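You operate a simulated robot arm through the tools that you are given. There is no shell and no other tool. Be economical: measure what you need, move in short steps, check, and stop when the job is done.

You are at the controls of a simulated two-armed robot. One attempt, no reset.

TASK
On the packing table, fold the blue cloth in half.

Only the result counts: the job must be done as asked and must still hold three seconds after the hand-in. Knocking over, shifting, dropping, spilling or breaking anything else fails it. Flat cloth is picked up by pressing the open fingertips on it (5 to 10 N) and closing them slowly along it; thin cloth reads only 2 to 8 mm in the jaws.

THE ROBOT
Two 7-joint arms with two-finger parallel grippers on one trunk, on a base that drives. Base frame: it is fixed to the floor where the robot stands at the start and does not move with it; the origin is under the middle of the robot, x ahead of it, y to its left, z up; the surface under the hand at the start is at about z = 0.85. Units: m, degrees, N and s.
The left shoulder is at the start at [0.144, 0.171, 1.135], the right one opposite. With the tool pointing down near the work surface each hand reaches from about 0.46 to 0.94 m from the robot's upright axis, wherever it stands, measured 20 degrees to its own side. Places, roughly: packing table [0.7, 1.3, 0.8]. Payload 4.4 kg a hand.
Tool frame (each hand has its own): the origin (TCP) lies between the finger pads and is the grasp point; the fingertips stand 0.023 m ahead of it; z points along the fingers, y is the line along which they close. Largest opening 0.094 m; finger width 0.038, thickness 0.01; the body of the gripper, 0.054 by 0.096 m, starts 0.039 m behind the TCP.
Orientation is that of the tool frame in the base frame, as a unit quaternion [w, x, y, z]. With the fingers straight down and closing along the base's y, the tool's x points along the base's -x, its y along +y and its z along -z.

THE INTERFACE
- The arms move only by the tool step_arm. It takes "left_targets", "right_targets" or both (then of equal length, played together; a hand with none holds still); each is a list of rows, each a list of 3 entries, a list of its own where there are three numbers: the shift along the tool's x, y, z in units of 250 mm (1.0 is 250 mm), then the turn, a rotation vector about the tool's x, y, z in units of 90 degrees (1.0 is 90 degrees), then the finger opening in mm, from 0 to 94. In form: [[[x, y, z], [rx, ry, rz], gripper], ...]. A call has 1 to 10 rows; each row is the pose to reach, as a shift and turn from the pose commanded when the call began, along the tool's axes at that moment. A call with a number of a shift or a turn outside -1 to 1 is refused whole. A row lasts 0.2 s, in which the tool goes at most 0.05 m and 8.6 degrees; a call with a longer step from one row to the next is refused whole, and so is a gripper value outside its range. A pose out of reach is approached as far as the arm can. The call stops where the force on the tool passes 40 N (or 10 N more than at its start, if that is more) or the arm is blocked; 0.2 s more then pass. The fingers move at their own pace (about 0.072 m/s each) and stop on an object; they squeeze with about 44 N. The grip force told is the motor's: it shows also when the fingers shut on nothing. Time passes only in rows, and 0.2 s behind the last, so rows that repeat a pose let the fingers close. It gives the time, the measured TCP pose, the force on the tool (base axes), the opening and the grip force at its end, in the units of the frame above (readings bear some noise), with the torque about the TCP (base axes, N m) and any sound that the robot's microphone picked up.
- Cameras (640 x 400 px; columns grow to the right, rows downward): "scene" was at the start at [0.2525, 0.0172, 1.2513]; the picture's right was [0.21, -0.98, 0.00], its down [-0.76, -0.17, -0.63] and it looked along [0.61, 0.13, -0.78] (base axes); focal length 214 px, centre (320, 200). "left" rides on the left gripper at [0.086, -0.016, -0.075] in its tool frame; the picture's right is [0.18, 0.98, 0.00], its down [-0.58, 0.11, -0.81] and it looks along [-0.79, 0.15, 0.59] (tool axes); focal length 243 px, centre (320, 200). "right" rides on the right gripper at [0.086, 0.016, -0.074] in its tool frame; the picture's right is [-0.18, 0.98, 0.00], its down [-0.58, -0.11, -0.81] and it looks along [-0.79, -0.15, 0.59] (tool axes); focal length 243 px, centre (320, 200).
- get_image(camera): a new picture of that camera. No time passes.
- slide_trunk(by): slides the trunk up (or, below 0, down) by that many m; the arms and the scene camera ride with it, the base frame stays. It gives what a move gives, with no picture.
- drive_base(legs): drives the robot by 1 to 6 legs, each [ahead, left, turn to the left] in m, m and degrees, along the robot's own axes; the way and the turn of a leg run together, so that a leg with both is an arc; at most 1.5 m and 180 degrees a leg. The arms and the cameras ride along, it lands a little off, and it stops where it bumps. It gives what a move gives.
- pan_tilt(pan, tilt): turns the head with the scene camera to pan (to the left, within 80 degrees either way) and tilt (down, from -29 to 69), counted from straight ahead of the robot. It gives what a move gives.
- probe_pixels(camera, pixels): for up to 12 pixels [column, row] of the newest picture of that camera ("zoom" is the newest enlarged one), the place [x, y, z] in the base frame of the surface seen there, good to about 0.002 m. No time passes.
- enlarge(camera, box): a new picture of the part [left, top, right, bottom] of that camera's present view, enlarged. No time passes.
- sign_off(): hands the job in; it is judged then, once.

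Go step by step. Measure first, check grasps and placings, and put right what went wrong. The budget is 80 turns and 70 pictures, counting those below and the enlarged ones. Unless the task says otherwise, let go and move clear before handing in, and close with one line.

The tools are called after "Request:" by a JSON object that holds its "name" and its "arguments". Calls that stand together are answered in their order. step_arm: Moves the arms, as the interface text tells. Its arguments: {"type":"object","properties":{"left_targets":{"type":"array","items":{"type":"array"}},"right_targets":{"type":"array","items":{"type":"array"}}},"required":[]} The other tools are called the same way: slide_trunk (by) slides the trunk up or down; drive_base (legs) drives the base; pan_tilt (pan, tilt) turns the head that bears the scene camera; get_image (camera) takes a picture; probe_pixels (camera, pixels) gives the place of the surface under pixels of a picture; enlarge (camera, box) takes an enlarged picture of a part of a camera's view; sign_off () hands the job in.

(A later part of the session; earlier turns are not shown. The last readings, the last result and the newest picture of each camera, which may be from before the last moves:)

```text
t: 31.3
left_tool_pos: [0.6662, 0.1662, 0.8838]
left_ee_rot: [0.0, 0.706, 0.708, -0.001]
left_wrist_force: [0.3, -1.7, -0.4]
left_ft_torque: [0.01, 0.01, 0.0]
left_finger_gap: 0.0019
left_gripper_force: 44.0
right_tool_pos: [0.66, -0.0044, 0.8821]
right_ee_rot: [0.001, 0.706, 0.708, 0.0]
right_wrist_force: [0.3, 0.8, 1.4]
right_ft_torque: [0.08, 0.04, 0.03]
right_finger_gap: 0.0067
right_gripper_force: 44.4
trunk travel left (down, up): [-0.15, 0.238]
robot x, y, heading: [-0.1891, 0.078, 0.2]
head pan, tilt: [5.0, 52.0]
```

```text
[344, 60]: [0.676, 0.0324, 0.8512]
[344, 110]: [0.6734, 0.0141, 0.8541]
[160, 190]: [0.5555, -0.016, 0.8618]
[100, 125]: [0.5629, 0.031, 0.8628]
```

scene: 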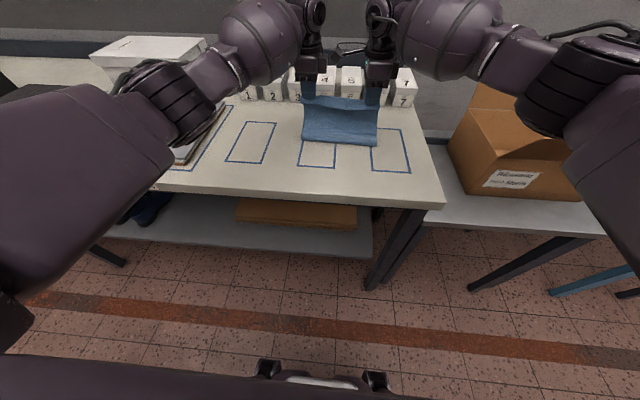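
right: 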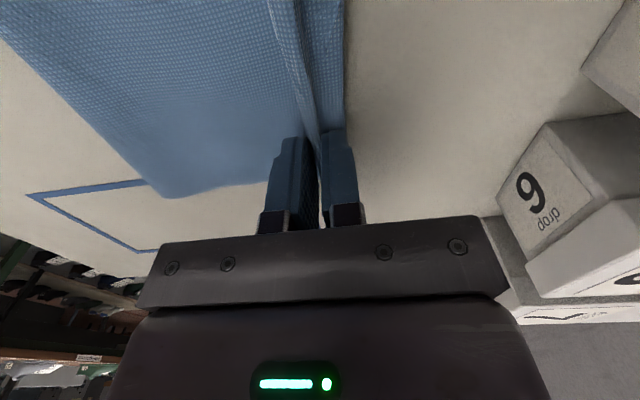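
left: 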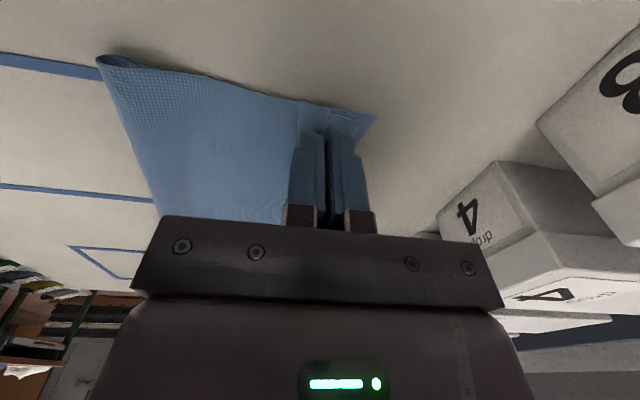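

The bottom layer's far edge is unmoved at 0.689 (left) and 0.676 (right), but the crease reads 0.576 and 0.556, so there is slack somewhere. I'll look closer.

Request:
{"name": "enlarge", "arguments": {"camera": "scene", "box": [280, 80, 440, 180]}}

Request:
{"name": "enlarge", "arguments": {"camera": "left", "box": [60, 20, 400, 232]}}

```text
4.00 times, centred on (360, 130) of scene
```

zoom: 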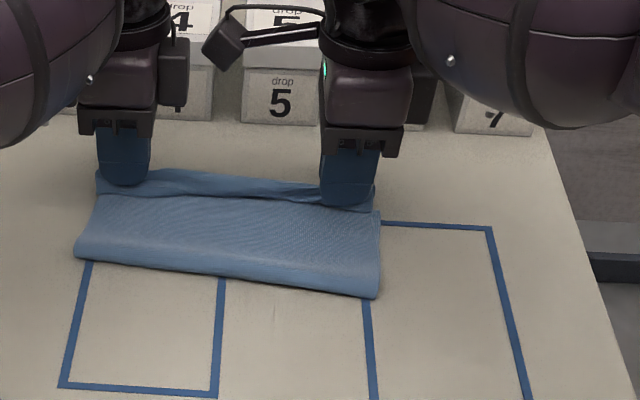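

```text
1.88 times, centred on (230, 126) of left
```

zoom: 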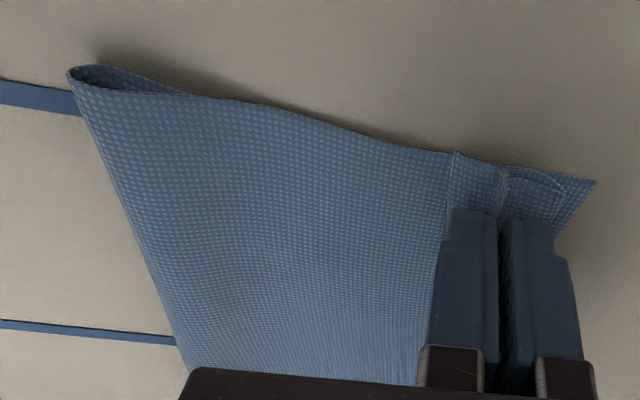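

The top layer curls up on the far side of the fingers, which explains the slack, and the overshoot pulled the crease forward. I'll raise the hands and bring them back to unroll the curl and let the crease move back.

Request:
{"name": "step_arm", "arguments": {"left_targets": [[[0, 0, -0.1], [0, 0, 0], 0], [[0, -0.05, -0.2], [0, 0, 0], 0], [[0, -0.15, -0.26], [0, 0, 0], 0], [[0, -0.25, -0.26], [0, 0, 0], 0]], "right_targets": [[[0, 0, -0.1], [0, 0, 0], 0], [[0, -0.05, -0.2], [0, 0, 0], 0], [[0, -0.15, -0.26], [0, 0, 0], 0], [[0, -0.25, -0.26], [0, 0, 0], 0]]}}

Request:
{"name": "get_image", "arguments": {"camera": "left"}}

Request:
{"name": "get_image", "arguments": {"camera": "right"}}

```text
t: 32.3
left_tool_pos: [0.6039, 0.1642, 0.9491]
left_ee_rot: [0.001, 0.706, 0.708, 0.0]
left_wrist_force: [0.2, -0.6, 0.0]
left_ft_torque: [-0.01, 0.0, 0.02]
left_finger_gap: 0.0018
left_gripper_force: 44.0
right_tool_pos: [0.599, -0.0037, 0.9471]
right_ee_rot: [0.0, 0.706, 0.708, -0.002]
right_wrist_force: [0.9, 0.9, -0.2]
right_ft_torque: [0.04, 0.03, 0.0]
right_finger_gap: 0.0067
right_gripper_force: 43.8
trunk travel left (down, up): [-0.15, 0.238]
robot x, y, heading: [-0.1873, 0.0776, 0.3]
head pan, tilt: [5.0, 52.0]
```

```text
38 pictures are left
```

left: 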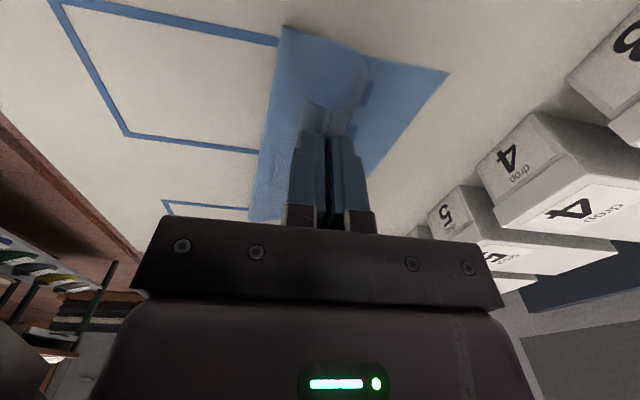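

```text
37 pictures are left
```

right: 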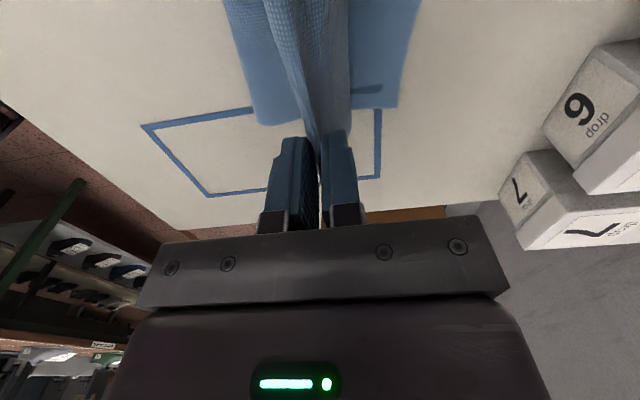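

Request:
{"name": "probe_pixels", "arguments": {"camera": "left", "pixels": [[445, 74], [282, 28], [268, 110], [255, 200]]}}

Request:
{"name": "probe_pixels", "arguments": {"camera": "right", "pixels": [[395, 106], [258, 122], [240, 60], [225, 10]]}}

Request:
{"name": "enlarge", "arguments": {"camera": "left", "box": [230, 10, 470, 160]}}

```text
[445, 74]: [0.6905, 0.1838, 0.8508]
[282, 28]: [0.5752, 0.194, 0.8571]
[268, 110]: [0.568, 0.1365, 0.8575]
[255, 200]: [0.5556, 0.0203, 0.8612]
```

```text
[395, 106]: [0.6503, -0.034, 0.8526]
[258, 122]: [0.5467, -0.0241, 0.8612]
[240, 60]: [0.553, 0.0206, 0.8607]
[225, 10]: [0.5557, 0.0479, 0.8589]
```

```text
2.67 times, centred on (350, 85) of left
```

zoom: 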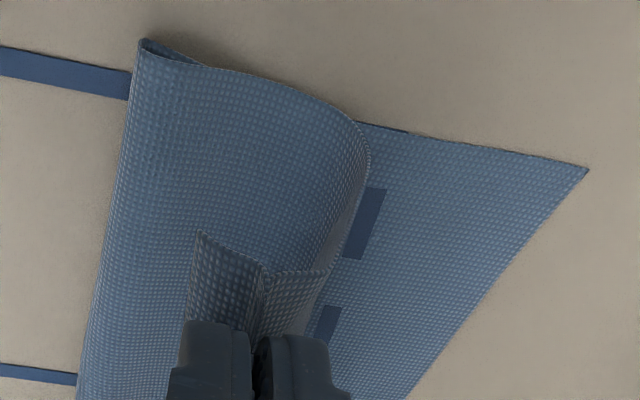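

The crease has stayed at 0.575 and 0.55, so I'll partly unfold by moving the hands back over the near side. That lays the bottom flat to about 0.54 before I re-fold without overshooting.

Request:
{"name": "step_arm", "arguments": {"left_targets": [[[0, -0.096, -0.084], [0, 0, 0], 0], [[0, -0.236, -0.132], [0, 0, 0], 0], [[0, -0.376, -0.116], [0, 0, 0], 0], [[0, -0.476, -0.056], [0, 0, 0], 0], [[0, -0.556, -0.004], [0, 0, 0], 0], [[0, -0.556, -0.004], [0, 0, 0], 0]], "right_targets": [[[0, -0.104, -0.092], [0, 0, 0], 0], [[0, -0.252, -0.14], [0, 0, 0], 0], [[0, -0.396, -0.124], [0, 0, 0], 0], [[0, -0.496, -0.064], [0, 0, 0], 0], [[0, -0.576, -0.012], [0, 0, 0], 0], [[0, -0.576, -0.012], [0, 0, 0], 0]]}}

Request:
{"name": "get_image", "arguments": {"camera": "left"}}

Request:
{"name": "enlarge", "arguments": {"camera": "scene", "box": [270, 70, 450, 182]}}

```text
t: 33.7
left_tool_pos: [0.4625, 0.1651, 0.95]
left_ee_rot: [-0.001, 0.706, 0.708, 0.0]
left_wrist_force: [-1.0, -3.0, 0.5]
left_ft_torque: [-0.08, 0.01, -0.02]
left_finger_gap: 0.002
left_gripper_force: 44.0
right_tool_pos: [0.4535, -0.0065, 0.9514]
right_ee_rot: [0.0, 0.706, 0.708, -0.001]
right_wrist_force: [-0.2, 3.3, 0.6]
right_ft_torque: [0.03, -0.04, 0.02]
right_finger_gap: 0.0066
right_gripper_force: 44.0
trunk travel left (down, up): [-0.15, 0.238]
robot x, y, heading: [-0.1936, 0.0759, 0.2]
head pan, tilt: [5.0, 52.0]
```

```text
35 pictures are left
```

left: 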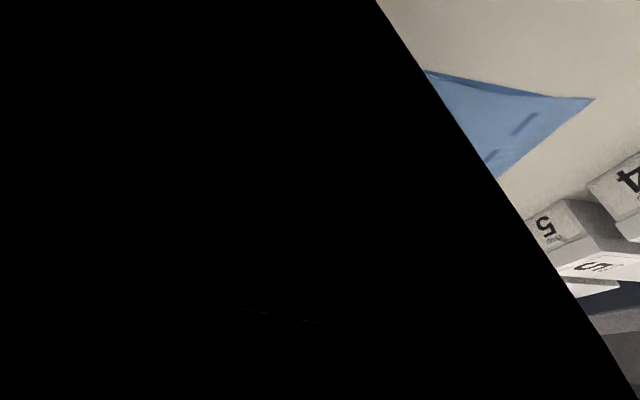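

```text
3.56 times, centred on (360, 126) of scene
```

zoom: 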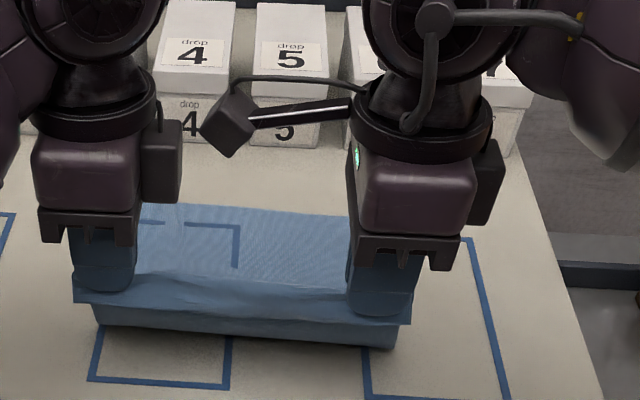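

The bottom layer is laid back down. I'll re-fold along a slightly smaller arc, ending with the edge about 4 cm above the table and almost taut, and no overshoot.

Request:
{"name": "step_arm", "arguments": {"left_targets": [[[-0.01, 0.11, -0.072], [0, 0, 0], 0], [[-0.01, 0.25, -0.112], [0, 0, 0], 0], [[-0.01, 0.39, -0.12], [0, 0, 0], 0], [[-0.01, 0.53, -0.072], [0, 0, 0], 0], [[-0.01, 0.63, 0], [0, 0, 0], 0], [[-0.01, 0.69, 0.068], [0, 0, 0], 0], [[-0.01, 0.73, 0.14], [0, 0, 0], 0]], "right_targets": [[[0, 0.102, -0.066], [0, 0, 0], 0], [[0, 0.242, -0.106], [0, 0, 0], 0], [[0, 0.382, -0.114], [0, 0, 0], 0], [[0, 0.522, -0.066], [0, 0, 0], 0], [[0, 0.622, 0.006], [0, 0, 0], 0], [[0, 0.682, 0.074], [0, 0, 0], 0], [[0, 0.722, 0.146], [0, 0, 0], 0]]}}

Request:
{"name": "get_image", "arguments": {"camera": "left"}}

Request:
{"name": "get_image", "arguments": {"camera": "right"}}

```text
t: 35.3
left_tool_pos: [0.645, 0.1596, 0.9116]
left_ee_rot: [-0.001, 0.706, 0.708, 0.0]
left_wrist_force: [0.3, 0.2, -0.4]
left_ft_torque: [0.02, 0.04, -0.02]
left_finger_gap: 0.0021
left_gripper_force: 43.1
right_tool_pos: [0.6351, -0.0058, 0.9109]
right_ee_rot: [0.0, 0.706, 0.708, -0.001]
right_wrist_force: [-0.1, 0.2, 0.1]
right_ft_torque: [0.01, 0.01, -0.01]
right_finger_gap: 0.0068
right_gripper_force: 43.9
trunk travel left (down, up): [-0.15, 0.238]
robot x, y, heading: [-0.1895, 0.0767, -0.2]
head pan, tilt: [5.0, 52.0]
```

```text
33 pictures are left
```

left: 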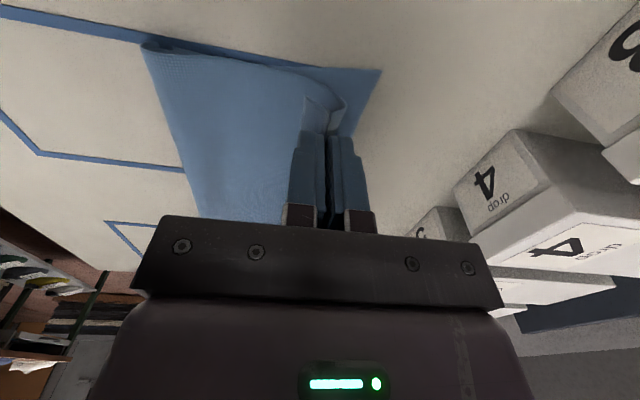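

```text
32 pictures are left
```

right: 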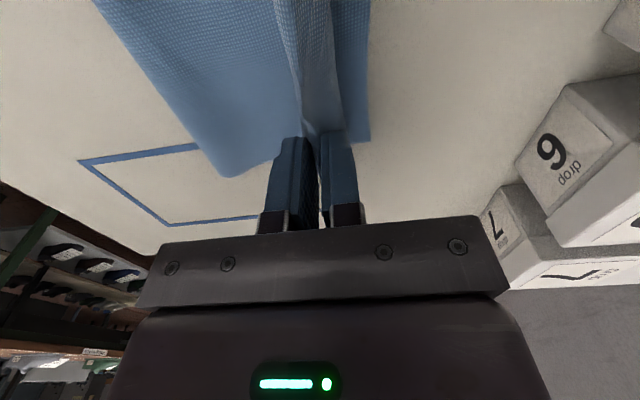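

Request:
{"name": "probe_pixels", "arguments": {"camera": "left", "pixels": [[378, 72], [143, 45], [165, 110], [190, 190]]}}

Request:
{"name": "probe_pixels", "arguments": {"camera": "right", "pixels": [[366, 60], [225, 175], [180, 115], [120, 30]]}}

Request:
{"name": "enlarge", "arguments": {"camera": "left", "box": [120, 20, 400, 195]}}

```text
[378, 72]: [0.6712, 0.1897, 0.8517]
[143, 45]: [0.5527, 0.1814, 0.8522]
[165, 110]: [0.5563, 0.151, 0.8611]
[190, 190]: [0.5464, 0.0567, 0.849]
```

```text
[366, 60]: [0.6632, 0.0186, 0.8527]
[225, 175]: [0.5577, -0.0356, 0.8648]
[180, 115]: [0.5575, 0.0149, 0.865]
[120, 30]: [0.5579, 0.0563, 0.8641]
```

```text
2.29 times, centred on (260, 108) of left
```

zoom: 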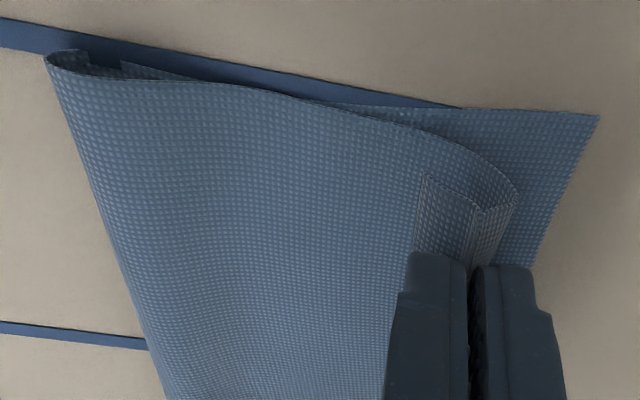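

The bottom edge now sits at 0.671 and 0.663, and the crease at 0.555 still needs to come back to about 0.526. The stiff loop at the pinch uses up about 4 cm, so I'll go back and re-fold on a smaller arc that ends nearer, around x 0.605.

Request:
{"name": "step_arm", "arguments": {"left_targets": [[[0, -0.1, -0.134], [0, 0, 0], 0], [[0, -0.26, -0.214], [0, 0, 0], 0], [[0, -0.42, -0.234], [0, 0, 0], 0], [[0, -0.58, -0.194], [0, 0, 0], 0], [[0, -0.7, -0.094], [0, 0, 0], 0], [[0, -0.7, -0.094], [0, 0, 0], 0]], "right_targets": [[[0, -0.1, -0.134], [0, 0, 0], 0], [[0, -0.26, -0.214], [0, 0, 0], 0], [[0, -0.42, -0.234], [0, 0, 0], 0], [[0, -0.58, -0.194], [0, 0, 0], 0], [[0, -0.7, -0.094], [0, 0, 0], 0], [[0, -0.7, -0.094], [0, 0, 0], 0]]}}

Request:
{"name": "step_arm", "arguments": {"left_targets": [[[0, 0.04, -0.05], [0, 0, 0], 0], [[0, 0.16, -0.09], [0, 0, 0], 0], [[0, 0.3, -0.09], [0, 0, 0], 0], [[0, 0.42, -0.03], [0, 0, 0], 0], [[0, 0.5, 0.06], [0, 0, 0], 0], [[0, 0.54, 0.14], [0, 0, 0], 0], [[0, 0.54, 0.14], [0, 0, 0], 0]], "right_targets": [[[0, 0.04, -0.05], [0, 0, 0], 0], [[0, 0.16, -0.09], [0, 0, 0], 0], [[0, 0.3, -0.09], [0, 0, 0], 0], [[0, 0.42, -0.03], [0, 0, 0], 0], [[0, 0.5, 0.06], [0, 0, 0], 0], [[0, 0.54, 0.14], [0, 0, 0], 0], [[0, 0.54, 0.14], [0, 0, 0], 0]]}}

Request:
{"name": "get_image", "arguments": {"camera": "left"}}

Request:
{"name": "get_image", "arguments": {"camera": "right"}}

```text
t: 36.7
left_tool_pos: [0.4706, 0.1636, 0.9381]
left_ee_rot: [0.001, 0.705, 0.709, 0.001]
left_wrist_force: [-0.7, 0.4, 0.1]
left_ft_torque: [0.01, -0.01, 0.02]
left_finger_gap: 0.0017
left_gripper_force: 44.4
right_tool_pos: [0.4552, -0.0053, 0.9367]
right_ee_rot: [0.001, 0.706, 0.708, 0.0]
right_wrist_force: [0.2, -0.2, 0.4]
right_ft_torque: [0.0, 0.0, 0.01]
right_finger_gap: 0.0067
right_gripper_force: 44.6
trunk travel left (down, up): [-0.15, 0.238]
robot x, y, heading: [-0.1909, 0.0732, 0.4]
head pan, tilt: [5.0, 52.0]
```

```text
t: 38.3
left_tool_pos: [0.6076, 0.1622, 0.9036]
left_ee_rot: [0.0, 0.706, 0.708, 0.0]
left_wrist_force: [-0.4, -0.6, 0.1]
left_ft_torque: [0.0, 0.0, 0.01]
left_finger_gap: 0.002
left_gripper_force: 43.6
right_tool_pos: [0.5921, -0.0046, 0.9018]
right_ee_rot: [0.001, 0.706, 0.708, 0.0]
right_wrist_force: [-0.3, 0.9, 0.5]
right_ft_torque: [0.05, -0.02, -0.01]
right_finger_gap: 0.0065
right_gripper_force: 43.9
trunk travel left (down, up): [-0.15, 0.238]
robot x, y, heading: [-0.1859, 0.073, 0.3]
head pan, tilt: [5.0, 52.0]
```

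```text
30 pictures are left
```

left: 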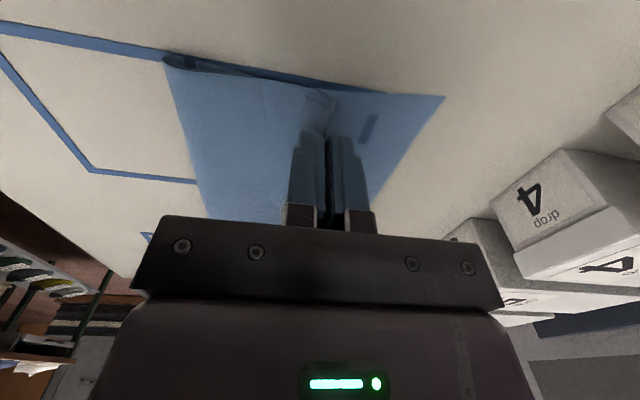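

```text
29 pictures are left
```

right: 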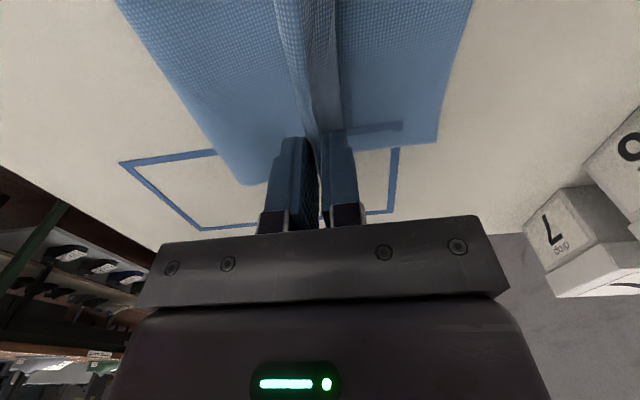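

Request:
{"name": "probe_pixels", "arguments": {"camera": "left", "pixels": [[442, 98], [165, 58], [190, 150], [200, 200]]}}

Request:
{"name": "probe_pixels", "arguments": {"camera": "right", "pixels": [[436, 140], [245, 183], [190, 105], [130, 20], [465, 20]]}}

```text
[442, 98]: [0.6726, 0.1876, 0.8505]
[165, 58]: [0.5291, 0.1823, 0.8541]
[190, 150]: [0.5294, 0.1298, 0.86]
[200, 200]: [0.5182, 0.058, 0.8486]
```

```text
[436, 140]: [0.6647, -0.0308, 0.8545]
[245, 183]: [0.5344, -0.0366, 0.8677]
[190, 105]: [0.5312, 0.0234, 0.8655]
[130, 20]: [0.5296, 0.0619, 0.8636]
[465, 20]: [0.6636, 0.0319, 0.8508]
```

The crease is now at about 0.529 with the bottom edge at 0.672 and 0.664, close to half. I'll bring the right hand back 10 mm, lower both slightly, and open.

Request:
{"name": "step_arm", "arguments": {"left_targets": [[[0, 0, 0.03], [0, 0, 0], 0], [[0, 0, 0.05], [0, 0, 0], 0], [[0, 0, 0.05], [0, 0, 0], 8], [[0, 0, 0.05], [0, 0, 0], 16], [[0, 0, 0.05], [0, 0, 0], 24], [[0, 0, 0.05], [0, 0, 0], 32], [[0, 0, 0.05], [0, 0, 0], 32]], "right_targets": [[[0, -0.02, 0.03], [0, 0, 0], 0], [[0, -0.04, 0.05], [0, 0, 0], 0], [[0, -0.04, 0.05], [0, 0, 0], 8], [[0, -0.04, 0.05], [0, 0, 0], 16], [[0, -0.04, 0.05], [0, 0, 0], 24], [[0, -0.04, 0.05], [0, 0, 0], 32], [[0, -0.04, 0.05], [0, 0, 0], 32]]}}

Request:
{"name": "get_image", "arguments": {"camera": "left"}}

Request:
{"name": "get_image", "arguments": {"camera": "right"}}

```text
t: 39.9
left_tool_pos: [0.6081, 0.1622, 0.8901]
left_ee_rot: [0.0, 0.706, 0.708, 0.0]
left_wrist_force: [0.2, 0.5, -0.1]
left_ft_torque: [-0.01, 0.01, 0.0]
left_finger_gap: 0.0321
left_gripper_force: 0.1
right_tool_pos: [0.5824, -0.0037, 0.8883]
right_ee_rot: [0.001, 0.706, 0.709, -0.001]
right_wrist_force: [-0.3, 0.7, 0.4]
right_ft_torque: [0.0, -0.03, 0.02]
right_finger_gap: 0.0322
right_gripper_force: 0.1
trunk travel left (down, up): [-0.15, 0.238]
robot x, y, heading: [-0.1902, 0.0729, 0.3]
head pan, tilt: [5.0, 52.0]
```

```text
28 pictures are left
```

left: 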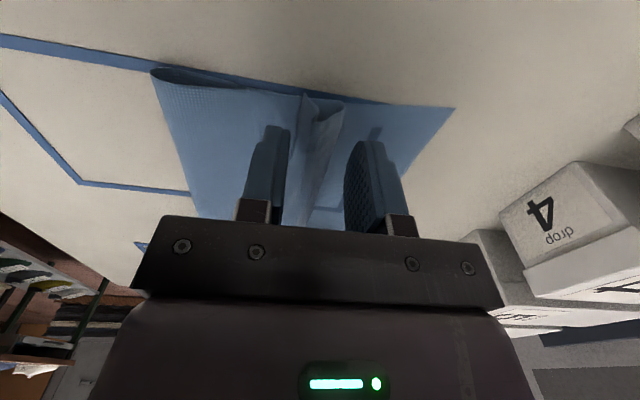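

```text
27 pictures are left
```

right: 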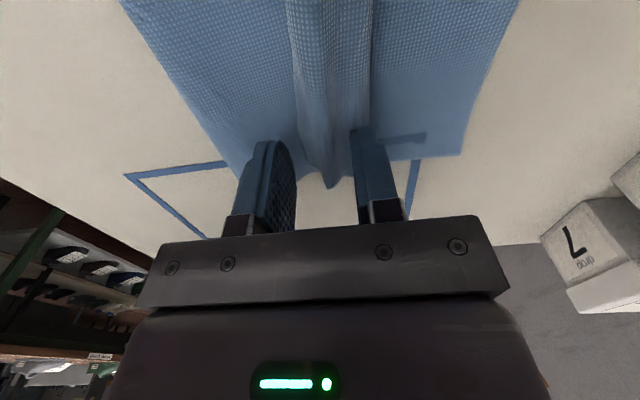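

The pinch opened and a folded-back flap stands between the fingers. I'll lift clear and close the fingers, then look before sweeping the flap forward.

Request:
{"name": "step_arm", "arguments": {"left_targets": [[[0, 0, -0.1], [0, 0, 0], 32], [[0, 0, -0.24], [0, 0, 0], 32], [[0, -0.1, -0.24], [0, 0, 0], 20], [[0, -0.2, -0.24], [0, 0, 0], 8], [[0, -0.3, -0.24], [0, 0, 0], 0]], "right_targets": [[[0, 0, -0.1], [0, 0, 0], 32], [[0, 0, -0.24], [0, 0, 0], 32], [[0, -0.1, -0.24], [0, 0, 0], 20], [[0, -0.2, -0.24], [0, 0, 0], 8], [[0, -0.3, -0.24], [0, 0, 0], 0]]}}

Request:
{"name": "get_image", "arguments": {"camera": "left"}}

Request:
{"name": "enlarge", "arguments": {"camera": "scene", "box": [270, 70, 450, 182]}}

```text
t: 41.1
left_tool_pos: [0.5319, 0.1607, 0.9501]
left_ee_rot: [-0.001, 0.706, 0.708, 0.0]
left_wrist_force: [-0.2, 0.7, 0.0]
left_ft_torque: [0.02, 0.0, -0.01]
left_finger_gap: 0.0
left_gripper_force: 42.0
right_tool_pos: [0.5059, -0.0046, 0.9483]
right_ee_rot: [0.001, 0.706, 0.709, 0.0]
right_wrist_force: [1.2, -0.3, -0.3]
right_ft_torque: [-0.02, 0.0, -0.01]
right_finger_gap: 0.0
right_gripper_force: 42.6
trunk travel left (down, up): [-0.15, 0.238]
robot x, y, heading: [-0.1859, 0.0734, 0.1]
head pan, tilt: [5.0, 52.0]
```

```text
26 pictures are left
```

left: 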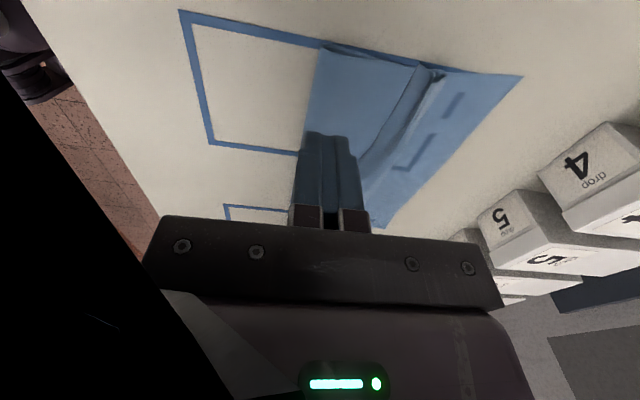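

```text
3.56 times, centred on (360, 126) of scene
```

zoom: 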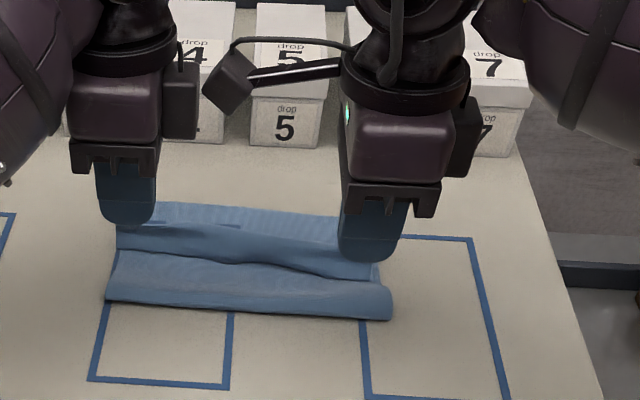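

A flap folded back along the whole edge remains. I'll probe its positions.

Request:
{"name": "enlarge", "arguments": {"camera": "left", "box": [290, 20, 530, 170]}}

Request:
{"name": "probe_pixels", "arguments": {"camera": "left", "pixels": [[520, 76], [322, 48], [310, 110], [418, 70], [440, 76], [424, 90], [395, 125], [415, 130], [385, 222], [310, 135]]}}

```text
2.67 times, centred on (410, 95) of left
```

zoom: 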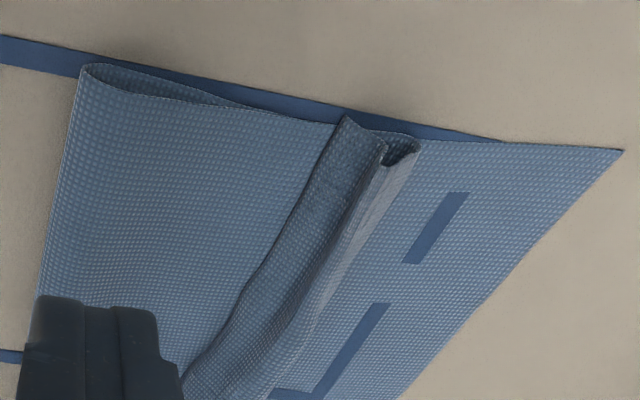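

```text
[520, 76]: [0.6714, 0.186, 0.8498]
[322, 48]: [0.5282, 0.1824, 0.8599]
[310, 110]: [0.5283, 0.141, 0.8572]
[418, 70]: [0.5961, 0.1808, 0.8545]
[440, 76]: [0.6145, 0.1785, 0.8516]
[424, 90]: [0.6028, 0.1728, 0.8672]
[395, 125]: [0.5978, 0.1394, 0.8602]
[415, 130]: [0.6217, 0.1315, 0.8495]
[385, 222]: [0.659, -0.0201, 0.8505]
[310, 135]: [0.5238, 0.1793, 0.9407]
```

The top layer reaches x≈0.62, and the flap edge is curled back to about 0.596. I'll lower the closed fingertips behind the flap, just above the top layer, and push it forward.

Request:
{"name": "step_arm", "arguments": {"left_targets": [[[0, 0.15, 0], [0, 0, 0], 0], [[0, 0.15, 0.13], [0, 0, 0], 0], [[0, 0.15, 0.26], [0, 0, 0], 0], [[0, 0.15, 0.276], [0, 0, 0], 0]], "right_targets": [[[0, 0.15, 0], [0, 0, 0], 0], [[0, 0.15, 0.13], [0, 0, 0], 0], [[0, 0.15, 0.26], [0, 0, 0], 0], [[0, 0.15, 0.27], [0, 0, 0], 0]]}}

Request:
{"name": "get_image", "arguments": {"camera": "left"}}

Request:
{"name": "get_image", "arguments": {"camera": "right"}}

```text
t: 42.1
left_tool_pos: [0.5712, 0.1604, 0.8813]
left_ee_rot: [0.001, 0.706, 0.708, 0.0]
left_wrist_force: [-1.5, -1.3, 0.3]
left_ft_torque: [-0.01, 0.01, -0.01]
left_finger_gap: 0.0
left_gripper_force: 42.0
right_tool_pos: [0.5467, -0.0049, 0.8824]
right_ee_rot: [0.001, 0.705, 0.709, 0.001]
right_wrist_force: [0.2, -0.8, 0.2]
right_ft_torque: [0.02, -0.04, -0.04]
right_finger_gap: 0.0
right_gripper_force: 42.6
trunk travel left (down, up): [-0.15, 0.238]
robot x, y, heading: [-0.1916, 0.0747, 0.0]
head pan, tilt: [5.0, 52.0]
```

```text
23 pictures are left
```

left: 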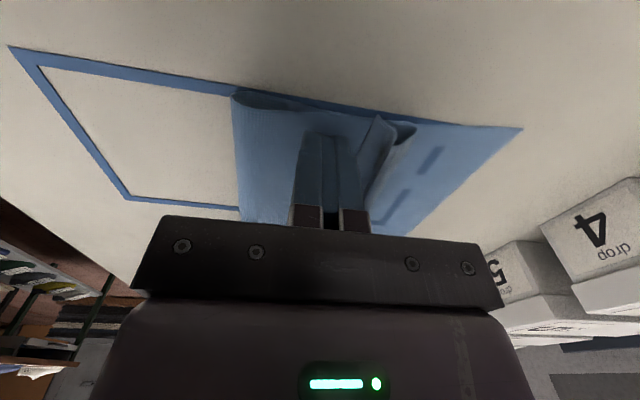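

```text
22 pictures are left
```

right: 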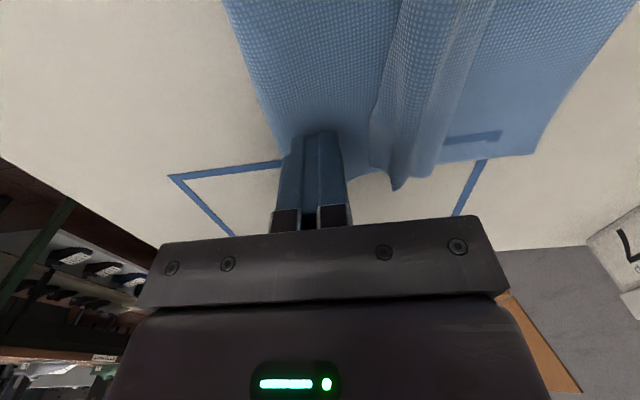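

Both fingertips sit just behind the flap. I'll sweep forward 70 mm in small steps.

Request:
{"name": "step_arm", "arguments": {"left_targets": [[[0, 0.04, 0.006], [0, 0, 0], 0], [[0, 0.08, 0.006], [0, 0, 0], 0], [[0, 0.12, 0.006], [0, 0, 0], 0], [[0, 0.16, 0.004], [0, 0, 0], 0], [[0, 0.2, 0], [0, 0, 0], 0], [[0, 0.24, 0], [0, 0, 0], 0], [[0, 0.28, 0], [0, 0, 0], 0]], "right_targets": [[[0, 0.04, 0.01], [0, 0, 0], 0], [[0, 0.08, 0.01], [0, 0, 0], 0], [[0, 0.12, 0.01], [0, 0, 0], 0], [[0, 0.17, 0.008], [0, 0, 0], 0], [[0, 0.22, 0.004], [0, 0, 0], 0], [[0, 0.27, 0.004], [0, 0, 0], 0], [[0, 0.32, 0.004], [0, 0, 0], 0]]}}

Request:
{"name": "get_image", "arguments": {"camera": "left"}}

Request:
{"name": "get_image", "arguments": {"camera": "right"}}

```text
t: 43.7
left_tool_pos: [0.6406, 0.1623, 0.8796]
left_ee_rot: [0.0, 0.705, 0.709, 0.0]
left_wrist_force: [-0.3, 0.7, 0.2]
left_ft_torque: [0.0, -0.01, 0.0]
left_finger_gap: 0.0001
left_gripper_force: 42.2
right_tool_pos: [0.6251, -0.0049, 0.8804]
right_ee_rot: [0.0, 0.706, 0.708, -0.001]
right_wrist_force: [0.8, -0.5, -0.4]
right_ft_torque: [0.02, 0.0, 0.04]
right_finger_gap: 0.0
right_gripper_force: 42.0
trunk travel left (down, up): [-0.15, 0.238]
robot x, y, heading: [-0.1903, 0.074, 0.3]
head pan, tilt: [5.0, 52.0]
```

```text
21 pictures are left
```

left: 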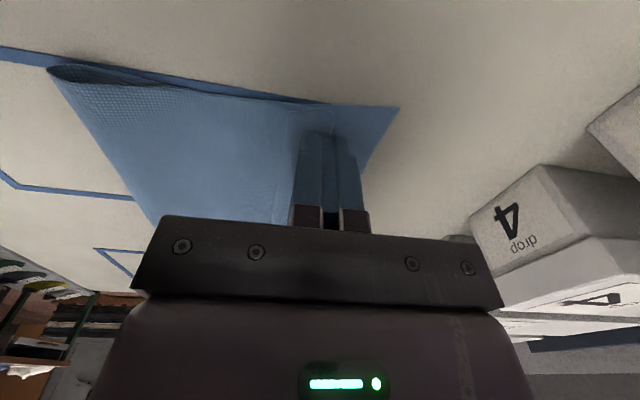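

```text
20 pictures are left
```

right: 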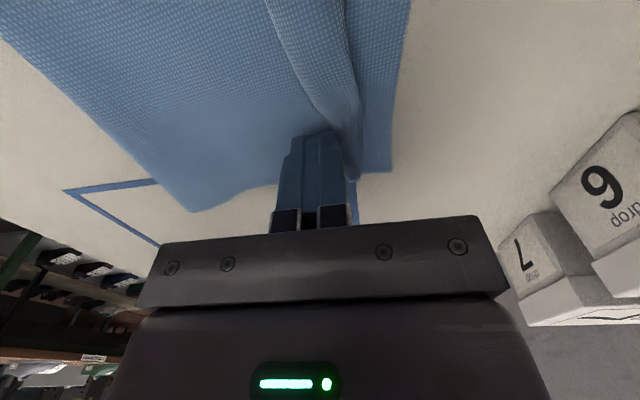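

The left side has flipped forward and the right is still rolling. I'll continue a bit further, then lift.

Request:
{"name": "step_arm", "arguments": {"left_targets": [[[0, 0.04, 0], [0, 0, 0], 0], [[0, 0.08, 0], [0, 0, 0], 0], [[0, 0.08, 0], [0, 0, 0], 0], [[0, 0.08, -0.05], [0, 0, 0], 0], [[0, 0.08, -0.16], [0, 0, 0], 0], [[0, 0, -0.32], [0, 0, 0], 0], [[0, -0.15, -0.38], [0, 0, 0], 0]], "right_targets": [[[0, 0.05, 0.004], [0, 0, 0], 0], [[0, 0.1, 0.004], [0, 0, 0], 0], [[0, 0.14, 0], [0, 0, 0], 0], [[0, 0.14, -0.05], [0, 0, 0], 0], [[0, 0.14, -0.16], [0, 0, 0], 0], [[0, 0, -0.25], [0, 0, 0], 0], [[0, -0.15, -0.38], [0, 0, 0], 0]]}}

Request:
{"name": "get_image", "arguments": {"camera": "left"}}

Request:
{"name": "get_image", "arguments": {"camera": "right"}}

```text
t: 45.3
left_tool_pos: [0.6006, 0.1604, 0.9765]
left_ee_rot: [0.0, 0.705, 0.709, 0.0]
left_wrist_force: [0.3, 4.6, 0.5]
left_ft_torque: [-0.33, 0.05, 0.02]
left_finger_gap: 0.0001
left_gripper_force: 42.7
right_tool_pos: [0.5902, -0.0034, 0.9768]
right_ee_rot: [0.001, 0.706, 0.708, 0.0]
right_wrist_force: [-1.1, -3.9, 0.6]
right_ft_torque: [0.36, -0.07, 0.04]
right_finger_gap: 0.0001
right_gripper_force: 42.4
trunk travel left (down, up): [-0.15, 0.238]
robot x, y, heading: [-0.1904, 0.0765, 0.3]
head pan, tilt: [5.0, 52.0]
```

```text
19 pictures are left
```

left: 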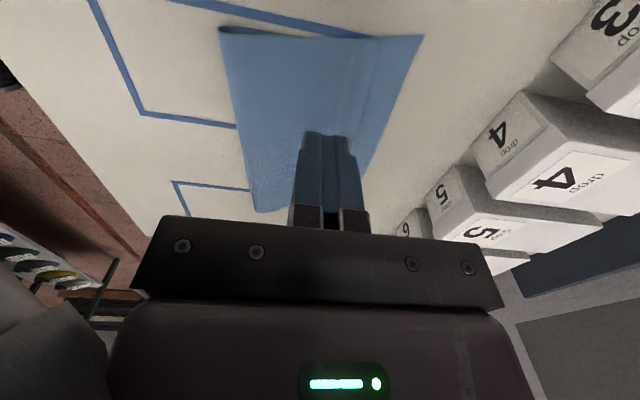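

```text
18 pictures are left
```

right: 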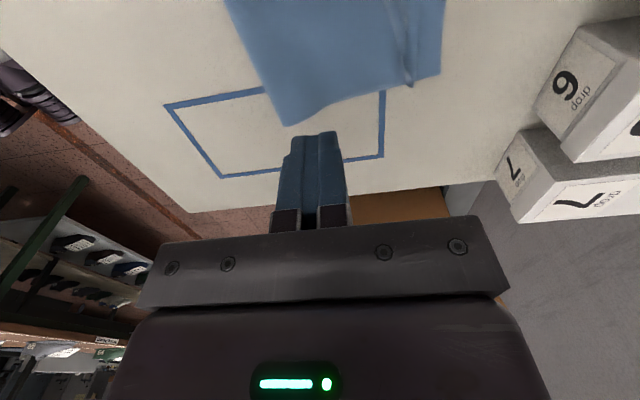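

The cloth looks nicely folded. The ±4 N in y says the arms are touching each other, so I'll spread them apart, raise them, and look from above.

Request:
{"name": "step_arm", "arguments": {"left_targets": [[[0.08, 0, -0.06], [0, 0, 0], 0], [[0.2, 0, -0.12], [0, 0, 0], 0], [[0.36, 0, -0.2], [0, 0, 0], 0], [[0.5, -0.1, -0.25], [0, 0, 0], 0]], "right_targets": [[[-0.08, 0, -0.06], [0, 0, 0], 0], [[-0.2, 0, -0.12], [0, 0, 0], 0], [[-0.36, 0, -0.2], [0, 0, 0], 0], [[-0.5, -0.1, -0.25], [0, 0, 0], 0]]}}

Request:
{"name": "enlarge", "arguments": {"camera": "scene", "box": [270, 70, 430, 170]}}

Request:
{"name": "get_image", "arguments": {"camera": "left"}}

```text
t: 46.3
left_tool_pos: [0.5737, 0.2853, 1.0401]
left_ee_rot: [0.002, 0.706, 0.708, 0.001]
left_wrist_force: [0.1, -0.8, 0.3]
left_ft_torque: [0.03, -0.05, -0.03]
left_finger_gap: 0.0
left_gripper_force: 42.1
right_tool_pos: [0.5597, -0.1294, 1.0431]
right_ee_rot: [0.001, 0.706, 0.708, 0.0]
right_wrist_force: [-0.2, -0.1, 0.0]
right_ft_torque: [-0.01, -0.04, 0.0]
right_finger_gap: 0.0
right_gripper_force: 42.2
trunk travel left (down, up): [-0.15, 0.238]
robot x, y, heading: [-0.1911, 0.0767, 0.2]
head pan, tilt: [5.0, 52.0]
```

```text
4.00 times, centred on (350, 120) of scene
```

zoom: 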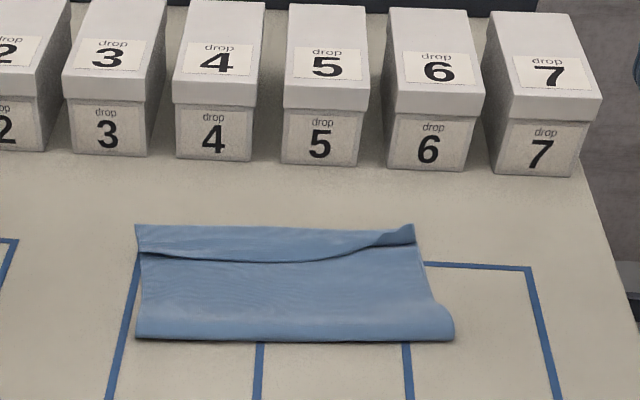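

```text
16 pictures are left
```

left: 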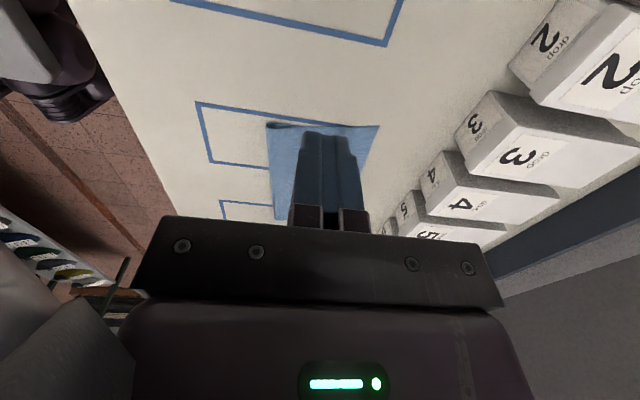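

Request:
{"name": "probe_pixels", "arguments": {"camera": "zoom", "pixels": [[138, 227], [275, 229], [412, 228], [138, 336], [300, 338], [450, 338], [142, 256], [270, 264], [340, 256], [400, 238], [300, 300], [412, 242]]}}

```text
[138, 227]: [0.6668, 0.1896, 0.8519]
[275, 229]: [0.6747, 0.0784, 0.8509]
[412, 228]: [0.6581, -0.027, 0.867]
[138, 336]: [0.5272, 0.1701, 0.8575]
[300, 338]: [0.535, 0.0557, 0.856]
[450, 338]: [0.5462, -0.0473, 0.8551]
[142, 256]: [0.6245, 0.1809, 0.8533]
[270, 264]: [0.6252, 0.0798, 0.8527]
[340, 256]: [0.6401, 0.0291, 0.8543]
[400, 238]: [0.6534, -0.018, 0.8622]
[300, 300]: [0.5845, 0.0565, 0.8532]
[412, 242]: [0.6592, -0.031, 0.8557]
```

The outer outline is nearly right, with the crease at 0.53–0.545 and the far edge at about 0.67. A line at x≈0.625 may be a leftover wrinkle or the top edge, so I'll zoom in tighter.

Request:
{"name": "enlarge", "arguments": {"camera": "scene", "box": [298, 118, 388, 162]}}

Request:
{"name": "get_image", "arguments": {"camera": "right"}}

```text
7.11 times, centred on (343, 140) of scene
```

zoom: 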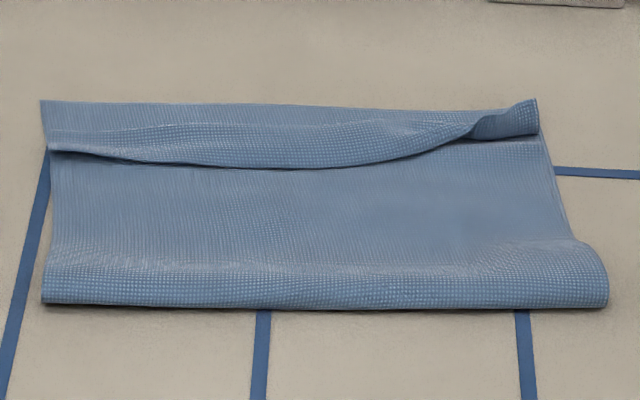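

```text
14 pictures are left
```

right: 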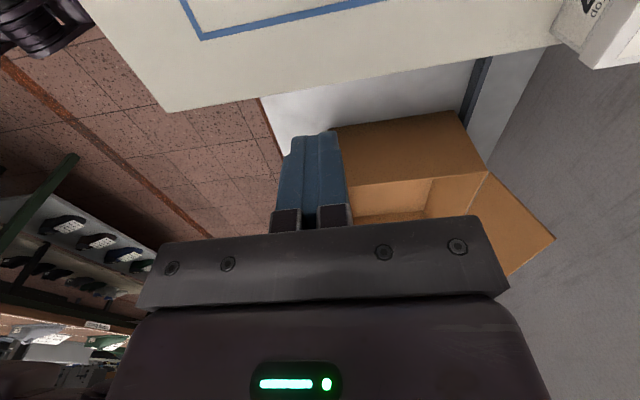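

The strip beyond the dark line seems to be a flap still folded back over the top. I'll bring only the left hand closer for a side view of the edge.

Request:
{"name": "step_arm", "arguments": {"left_targets": [[[-0.1, 0.03, 0.09], [0, 0, 0], 0], [[-0.2, 0.06, 0.18], [0, 0, 0], 0], [[-0.3, 0.09, 0.27], [0, 0, 0], 0], [[-0.36, 0.12, 0.36], [0, 0, 0], 0]]}}

Request:
{"name": "enlarge", "arguments": {"camera": "left", "box": [200, 0, 480, 175]}}

```text
t: 47.3
left_tool_pos: [0.6065, 0.1961, 0.9462]
left_ee_rot: [0.0, 0.706, 0.708, 0.0]
left_wrist_force: [0.7, 0.7, -0.6]
left_ft_torque: [0.01, 0.05, 0.05]
left_finger_gap: 0.0
left_gripper_force: 42.2
right_tool_pos: [0.5622, -0.1283, 1.0388]
right_ee_rot: [0.0, 0.705, 0.709, -0.001]
right_wrist_force: [0.7, -0.1, 0.7]
right_ft_torque: [0.01, -0.03, -0.01]
right_finger_gap: 0.0001
right_gripper_force: 42.3
trunk travel left (down, up): [-0.15, 0.238]
robot x, y, heading: [-0.1904, 0.0768, 0.4]
head pan, tilt: [5.0, 52.0]
```

```text
2.29 times, centred on (340, 88) of left
```

zoom: 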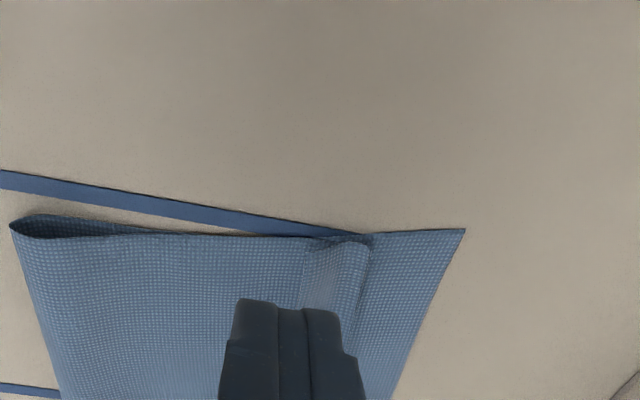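

Request:
{"name": "probe_pixels", "arguments": {"camera": "zoom", "pixels": [[462, 232], [368, 246], [310, 250], [302, 300], [355, 300], [14, 230], [30, 290], [400, 380]]}}

```text
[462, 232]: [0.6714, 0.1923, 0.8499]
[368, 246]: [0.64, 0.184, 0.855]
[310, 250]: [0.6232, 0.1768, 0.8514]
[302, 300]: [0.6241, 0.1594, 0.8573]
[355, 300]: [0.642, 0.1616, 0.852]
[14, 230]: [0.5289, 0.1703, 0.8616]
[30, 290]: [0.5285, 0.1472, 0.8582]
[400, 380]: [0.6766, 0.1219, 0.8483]
```

On the left, the top layer reaches 0.641 with a flap folded back 17 mm to 0.624, so unrolled it would end at about 0.658, near the bottom edge at 0.672. I'll press lightly on the flap with the left fingertips and drag it forward.

Request:
{"name": "step_arm", "arguments": {"left_targets": [[[-0.06, 0.04, 0.13], [0, 0, 0], 0], [[-0.124, 0.086, 0.25], [0, 0, 0], 0], [[-0.124, 0.086, 0.274], [0, 0, 0], 0], [[-0.124, 0.086, 0.282], [0, 0, 0], 0]]}}

```text
t: 48.3
left_tool_pos: [0.6306, 0.1655, 0.8762]
left_ee_rot: [0.0, 0.706, 0.708, 0.0]
left_wrist_force: [1.0, 0.5, 0.1]
left_ft_torque: [0.01, -0.01, -0.04]
left_finger_gap: 0.0
left_gripper_force: 42.1
right_tool_pos: [0.5612, -0.1278, 1.0405]
right_ee_rot: [0.002, 0.705, 0.709, 0.0]
right_wrist_force: [-0.2, 0.9, 0.0]
right_ft_torque: [0.01, -0.03, 0.01]
right_finger_gap: 0.0001
right_gripper_force: 42.6
trunk travel left (down, up): [-0.15, 0.238]
robot x, y, heading: [-0.1923, 0.0726, 0.3]
head pan, tilt: [5.0, 52.0]
```

No force yet at tip height 0.853. I'll press about 1.5 mm further and drag 45 mm forward.

Request:
{"name": "step_arm", "arguments": {"left_targets": [[[0, 0, 0.006], [0, 0, 0], 0], [[0, 0.03, 0.007], [0, 0, 0], 0], [[0, 0.06, 0.007], [0, 0, 0], 0], [[0, 0.09, 0.007], [0, 0, 0], 0], [[0, 0.12, 0.006], [0, 0, 0], 0], [[0, 0.15, 0.004], [0, 0, 0], 0], [[0, 0.18, 0], [0, 0, 0], 0]]}}

Request:
{"name": "step_arm", "arguments": {"left_targets": [[[0, 0, -0.1], [0, 0, 0], 0], [[0, -0.1, -0.24], [0, 0, 0], 0], [[0.12, -0.26, -0.28], [0, 0, 0], 0]]}}

Request:
{"name": "enlarge", "arguments": {"camera": "left", "box": [200, 0, 480, 175]}}

```text
t: 49.9
left_tool_pos: [0.6733, 0.1663, 0.8782]
left_ee_rot: [0.0, 0.706, 0.708, 0.0]
left_wrist_force: [1.0, 0.5, 0.7]
left_ft_torque: [-0.03, -0.01, 0.02]
left_finger_gap: 0.0001
left_gripper_force: 42.2
right_tool_pos: [0.5617, -0.1295, 1.0405]
right_ee_rot: [0.001, 0.706, 0.708, -0.001]
right_wrist_force: [-0.3, -0.1, 0.5]
right_ft_torque: [0.0, 0.03, 0.0]
right_finger_gap: 0.0
right_gripper_force: 41.7
trunk travel left (down, up): [-0.15, 0.238]
robot x, y, heading: [-0.1874, 0.071, 0.1]
head pan, tilt: [5.0, 52.0]
```

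```text
refused: row 3 steps farther than a row can; nothing moved
```

```text
2.29 times, centred on (340, 88) of left
```

zoom: 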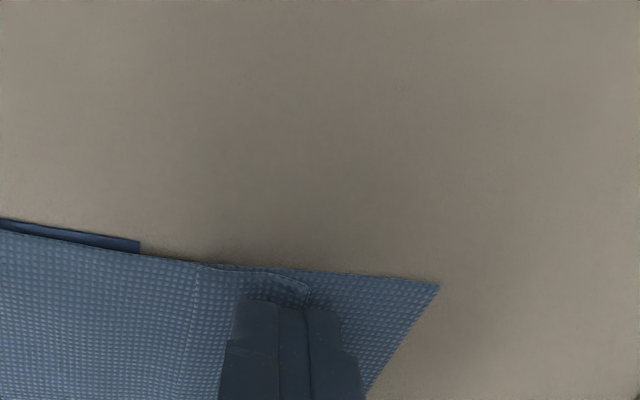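

The left end unrolled: the top edge now lies forward at about 0.66. I'll do the same at the middle, y≈0.09, with the left hand.

Request:
{"name": "step_arm", "arguments": {"left_targets": [[[0, 0, -0.1], [0, 0, 0], 0], [[-0.15, -0.1, -0.12], [0, 0, 0], 0], [[-0.29, -0.19, -0.08], [0, 0, 0], 0], [[-0.29, -0.19, 0.012], [0, 0, 0], 0], [[-0.29, -0.15, 0.015], [0, 0, 0], 0], [[-0.29, -0.11, 0.015], [0, 0, 0], 0], [[-0.29, -0.07, 0.015], [0, 0, 0], 0], [[-0.29, -0.03, 0.014], [0, 0, 0], 0], [[-0.29, 0.01, 0.01], [0, 0, 0], 0], [[-0.29, 0.04, 0.004], [0, 0, 0], 0]]}}

Request:
{"name": "step_arm", "arguments": {"left_targets": [[[0, 0, -0.1], [0, 0, 0], 0], [[0, -0.08, -0.24], [0, 0, 0], 0], [[0.12, -0.2, -0.3], [0, 0, 0], 0], [[0.28, -0.3, -0.36], [0, 0, 0], 0], [[0.44, -0.36, -0.4], [0, 0, 0], 0]]}}

Request:
{"name": "enlarge", "arguments": {"camera": "scene", "box": [298, 110, 398, 166]}}

Request:
{"name": "enlarge", "arguments": {"camera": "left", "box": [200, 0, 480, 175]}}

```text
t: 52.1
left_tool_pos: [0.6637, 0.1016, 0.8753]
left_ee_rot: [0.001, 0.706, 0.708, -0.001]
left_wrist_force: [0.4, 0.4, 2.1]
left_ft_torque: [0.01, 0.02, 0.01]
left_finger_gap: 0.0
left_gripper_force: 42.3
left hand out of reach, approached as far as the arm can: row 8, 9, 10
right_tool_pos: [0.5614, -0.1286, 1.0398]
right_ee_rot: [0.001, 0.705, 0.709, 0.0]
right_wrist_force: [-0.2, -0.2, -0.2]
right_ft_torque: [-0.04, -0.01, 0.0]
right_finger_gap: 0.0
right_gripper_force: 42.6
trunk travel left (down, up): [-0.15, 0.238]
robot x, y, heading: [-0.1878, 0.0729, 0.2]
head pan, tilt: [5.0, 52.0]
```

```text
t: 53.3
left_tool_pos: [0.5711, 0.2127, 0.9767]
left_ee_rot: [0.001, 0.706, 0.708, -0.001]
left_wrist_force: [-1.0, -1.3, 0.6]
left_ft_torque: [-0.01, -0.05, 0.01]
left_finger_gap: 0.0001
left_gripper_force: 42.6
right_tool_pos: [0.5614, -0.1284, 1.0406]
right_ee_rot: [0.002, 0.705, 0.709, 0.0]
right_wrist_force: [-0.5, 0.2, -0.6]
right_ft_torque: [-0.01, 0.02, 0.0]
right_finger_gap: 0.0
right_gripper_force: 42.5
trunk travel left (down, up): [-0.15, 0.238]
robot x, y, heading: [-0.1899, 0.0718, -0.0]
head pan, tilt: [5.0, 52.0]
```

```text
6.40 times, centred on (348, 138) of scene
```

zoom: 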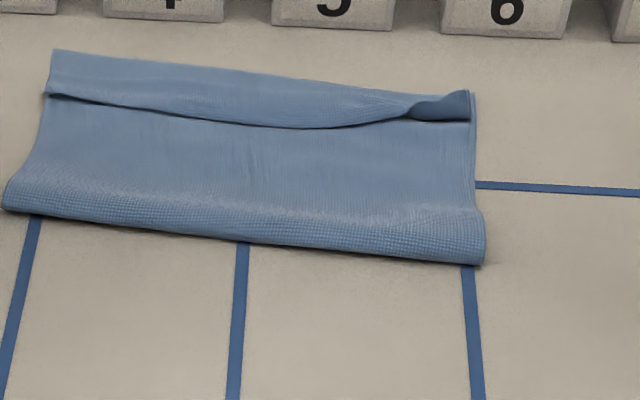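

```text
2.29 times, centred on (340, 88) of left
```

zoom: 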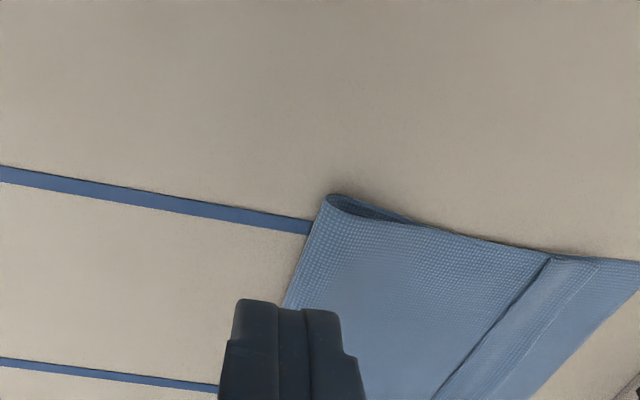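

The pressing dragged the whole cloth a little, and the flap line is still there. I'll probe the present shape.

Request:
{"name": "probe_pixels", "arguments": {"camera": "zoom", "pixels": [[328, 198], [300, 270], [520, 250], [546, 262], [556, 262], [598, 266], [636, 264], [500, 320], [512, 322], [545, 325]]}}

Request:
{"name": "enlarge", "arguments": {"camera": "left", "box": [400, 80, 520, 155]}}

```text
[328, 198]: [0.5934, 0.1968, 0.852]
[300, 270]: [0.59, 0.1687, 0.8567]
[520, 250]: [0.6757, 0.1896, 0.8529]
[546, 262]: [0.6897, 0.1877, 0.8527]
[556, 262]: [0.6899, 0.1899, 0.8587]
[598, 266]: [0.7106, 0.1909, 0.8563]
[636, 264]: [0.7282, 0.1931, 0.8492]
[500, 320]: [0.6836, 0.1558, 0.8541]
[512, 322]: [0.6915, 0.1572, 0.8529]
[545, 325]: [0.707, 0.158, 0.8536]
```

```text
5.33 times, centred on (460, 118) of left
```

zoom: 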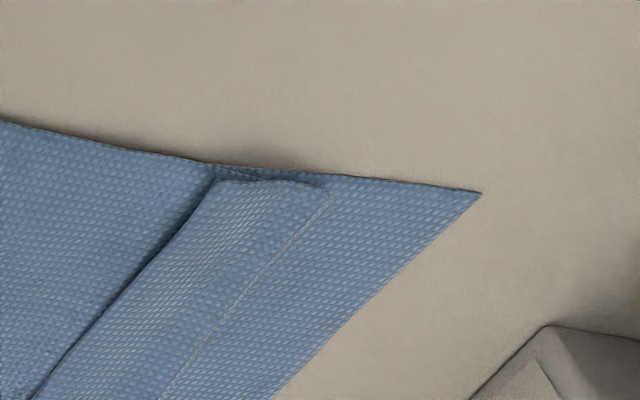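

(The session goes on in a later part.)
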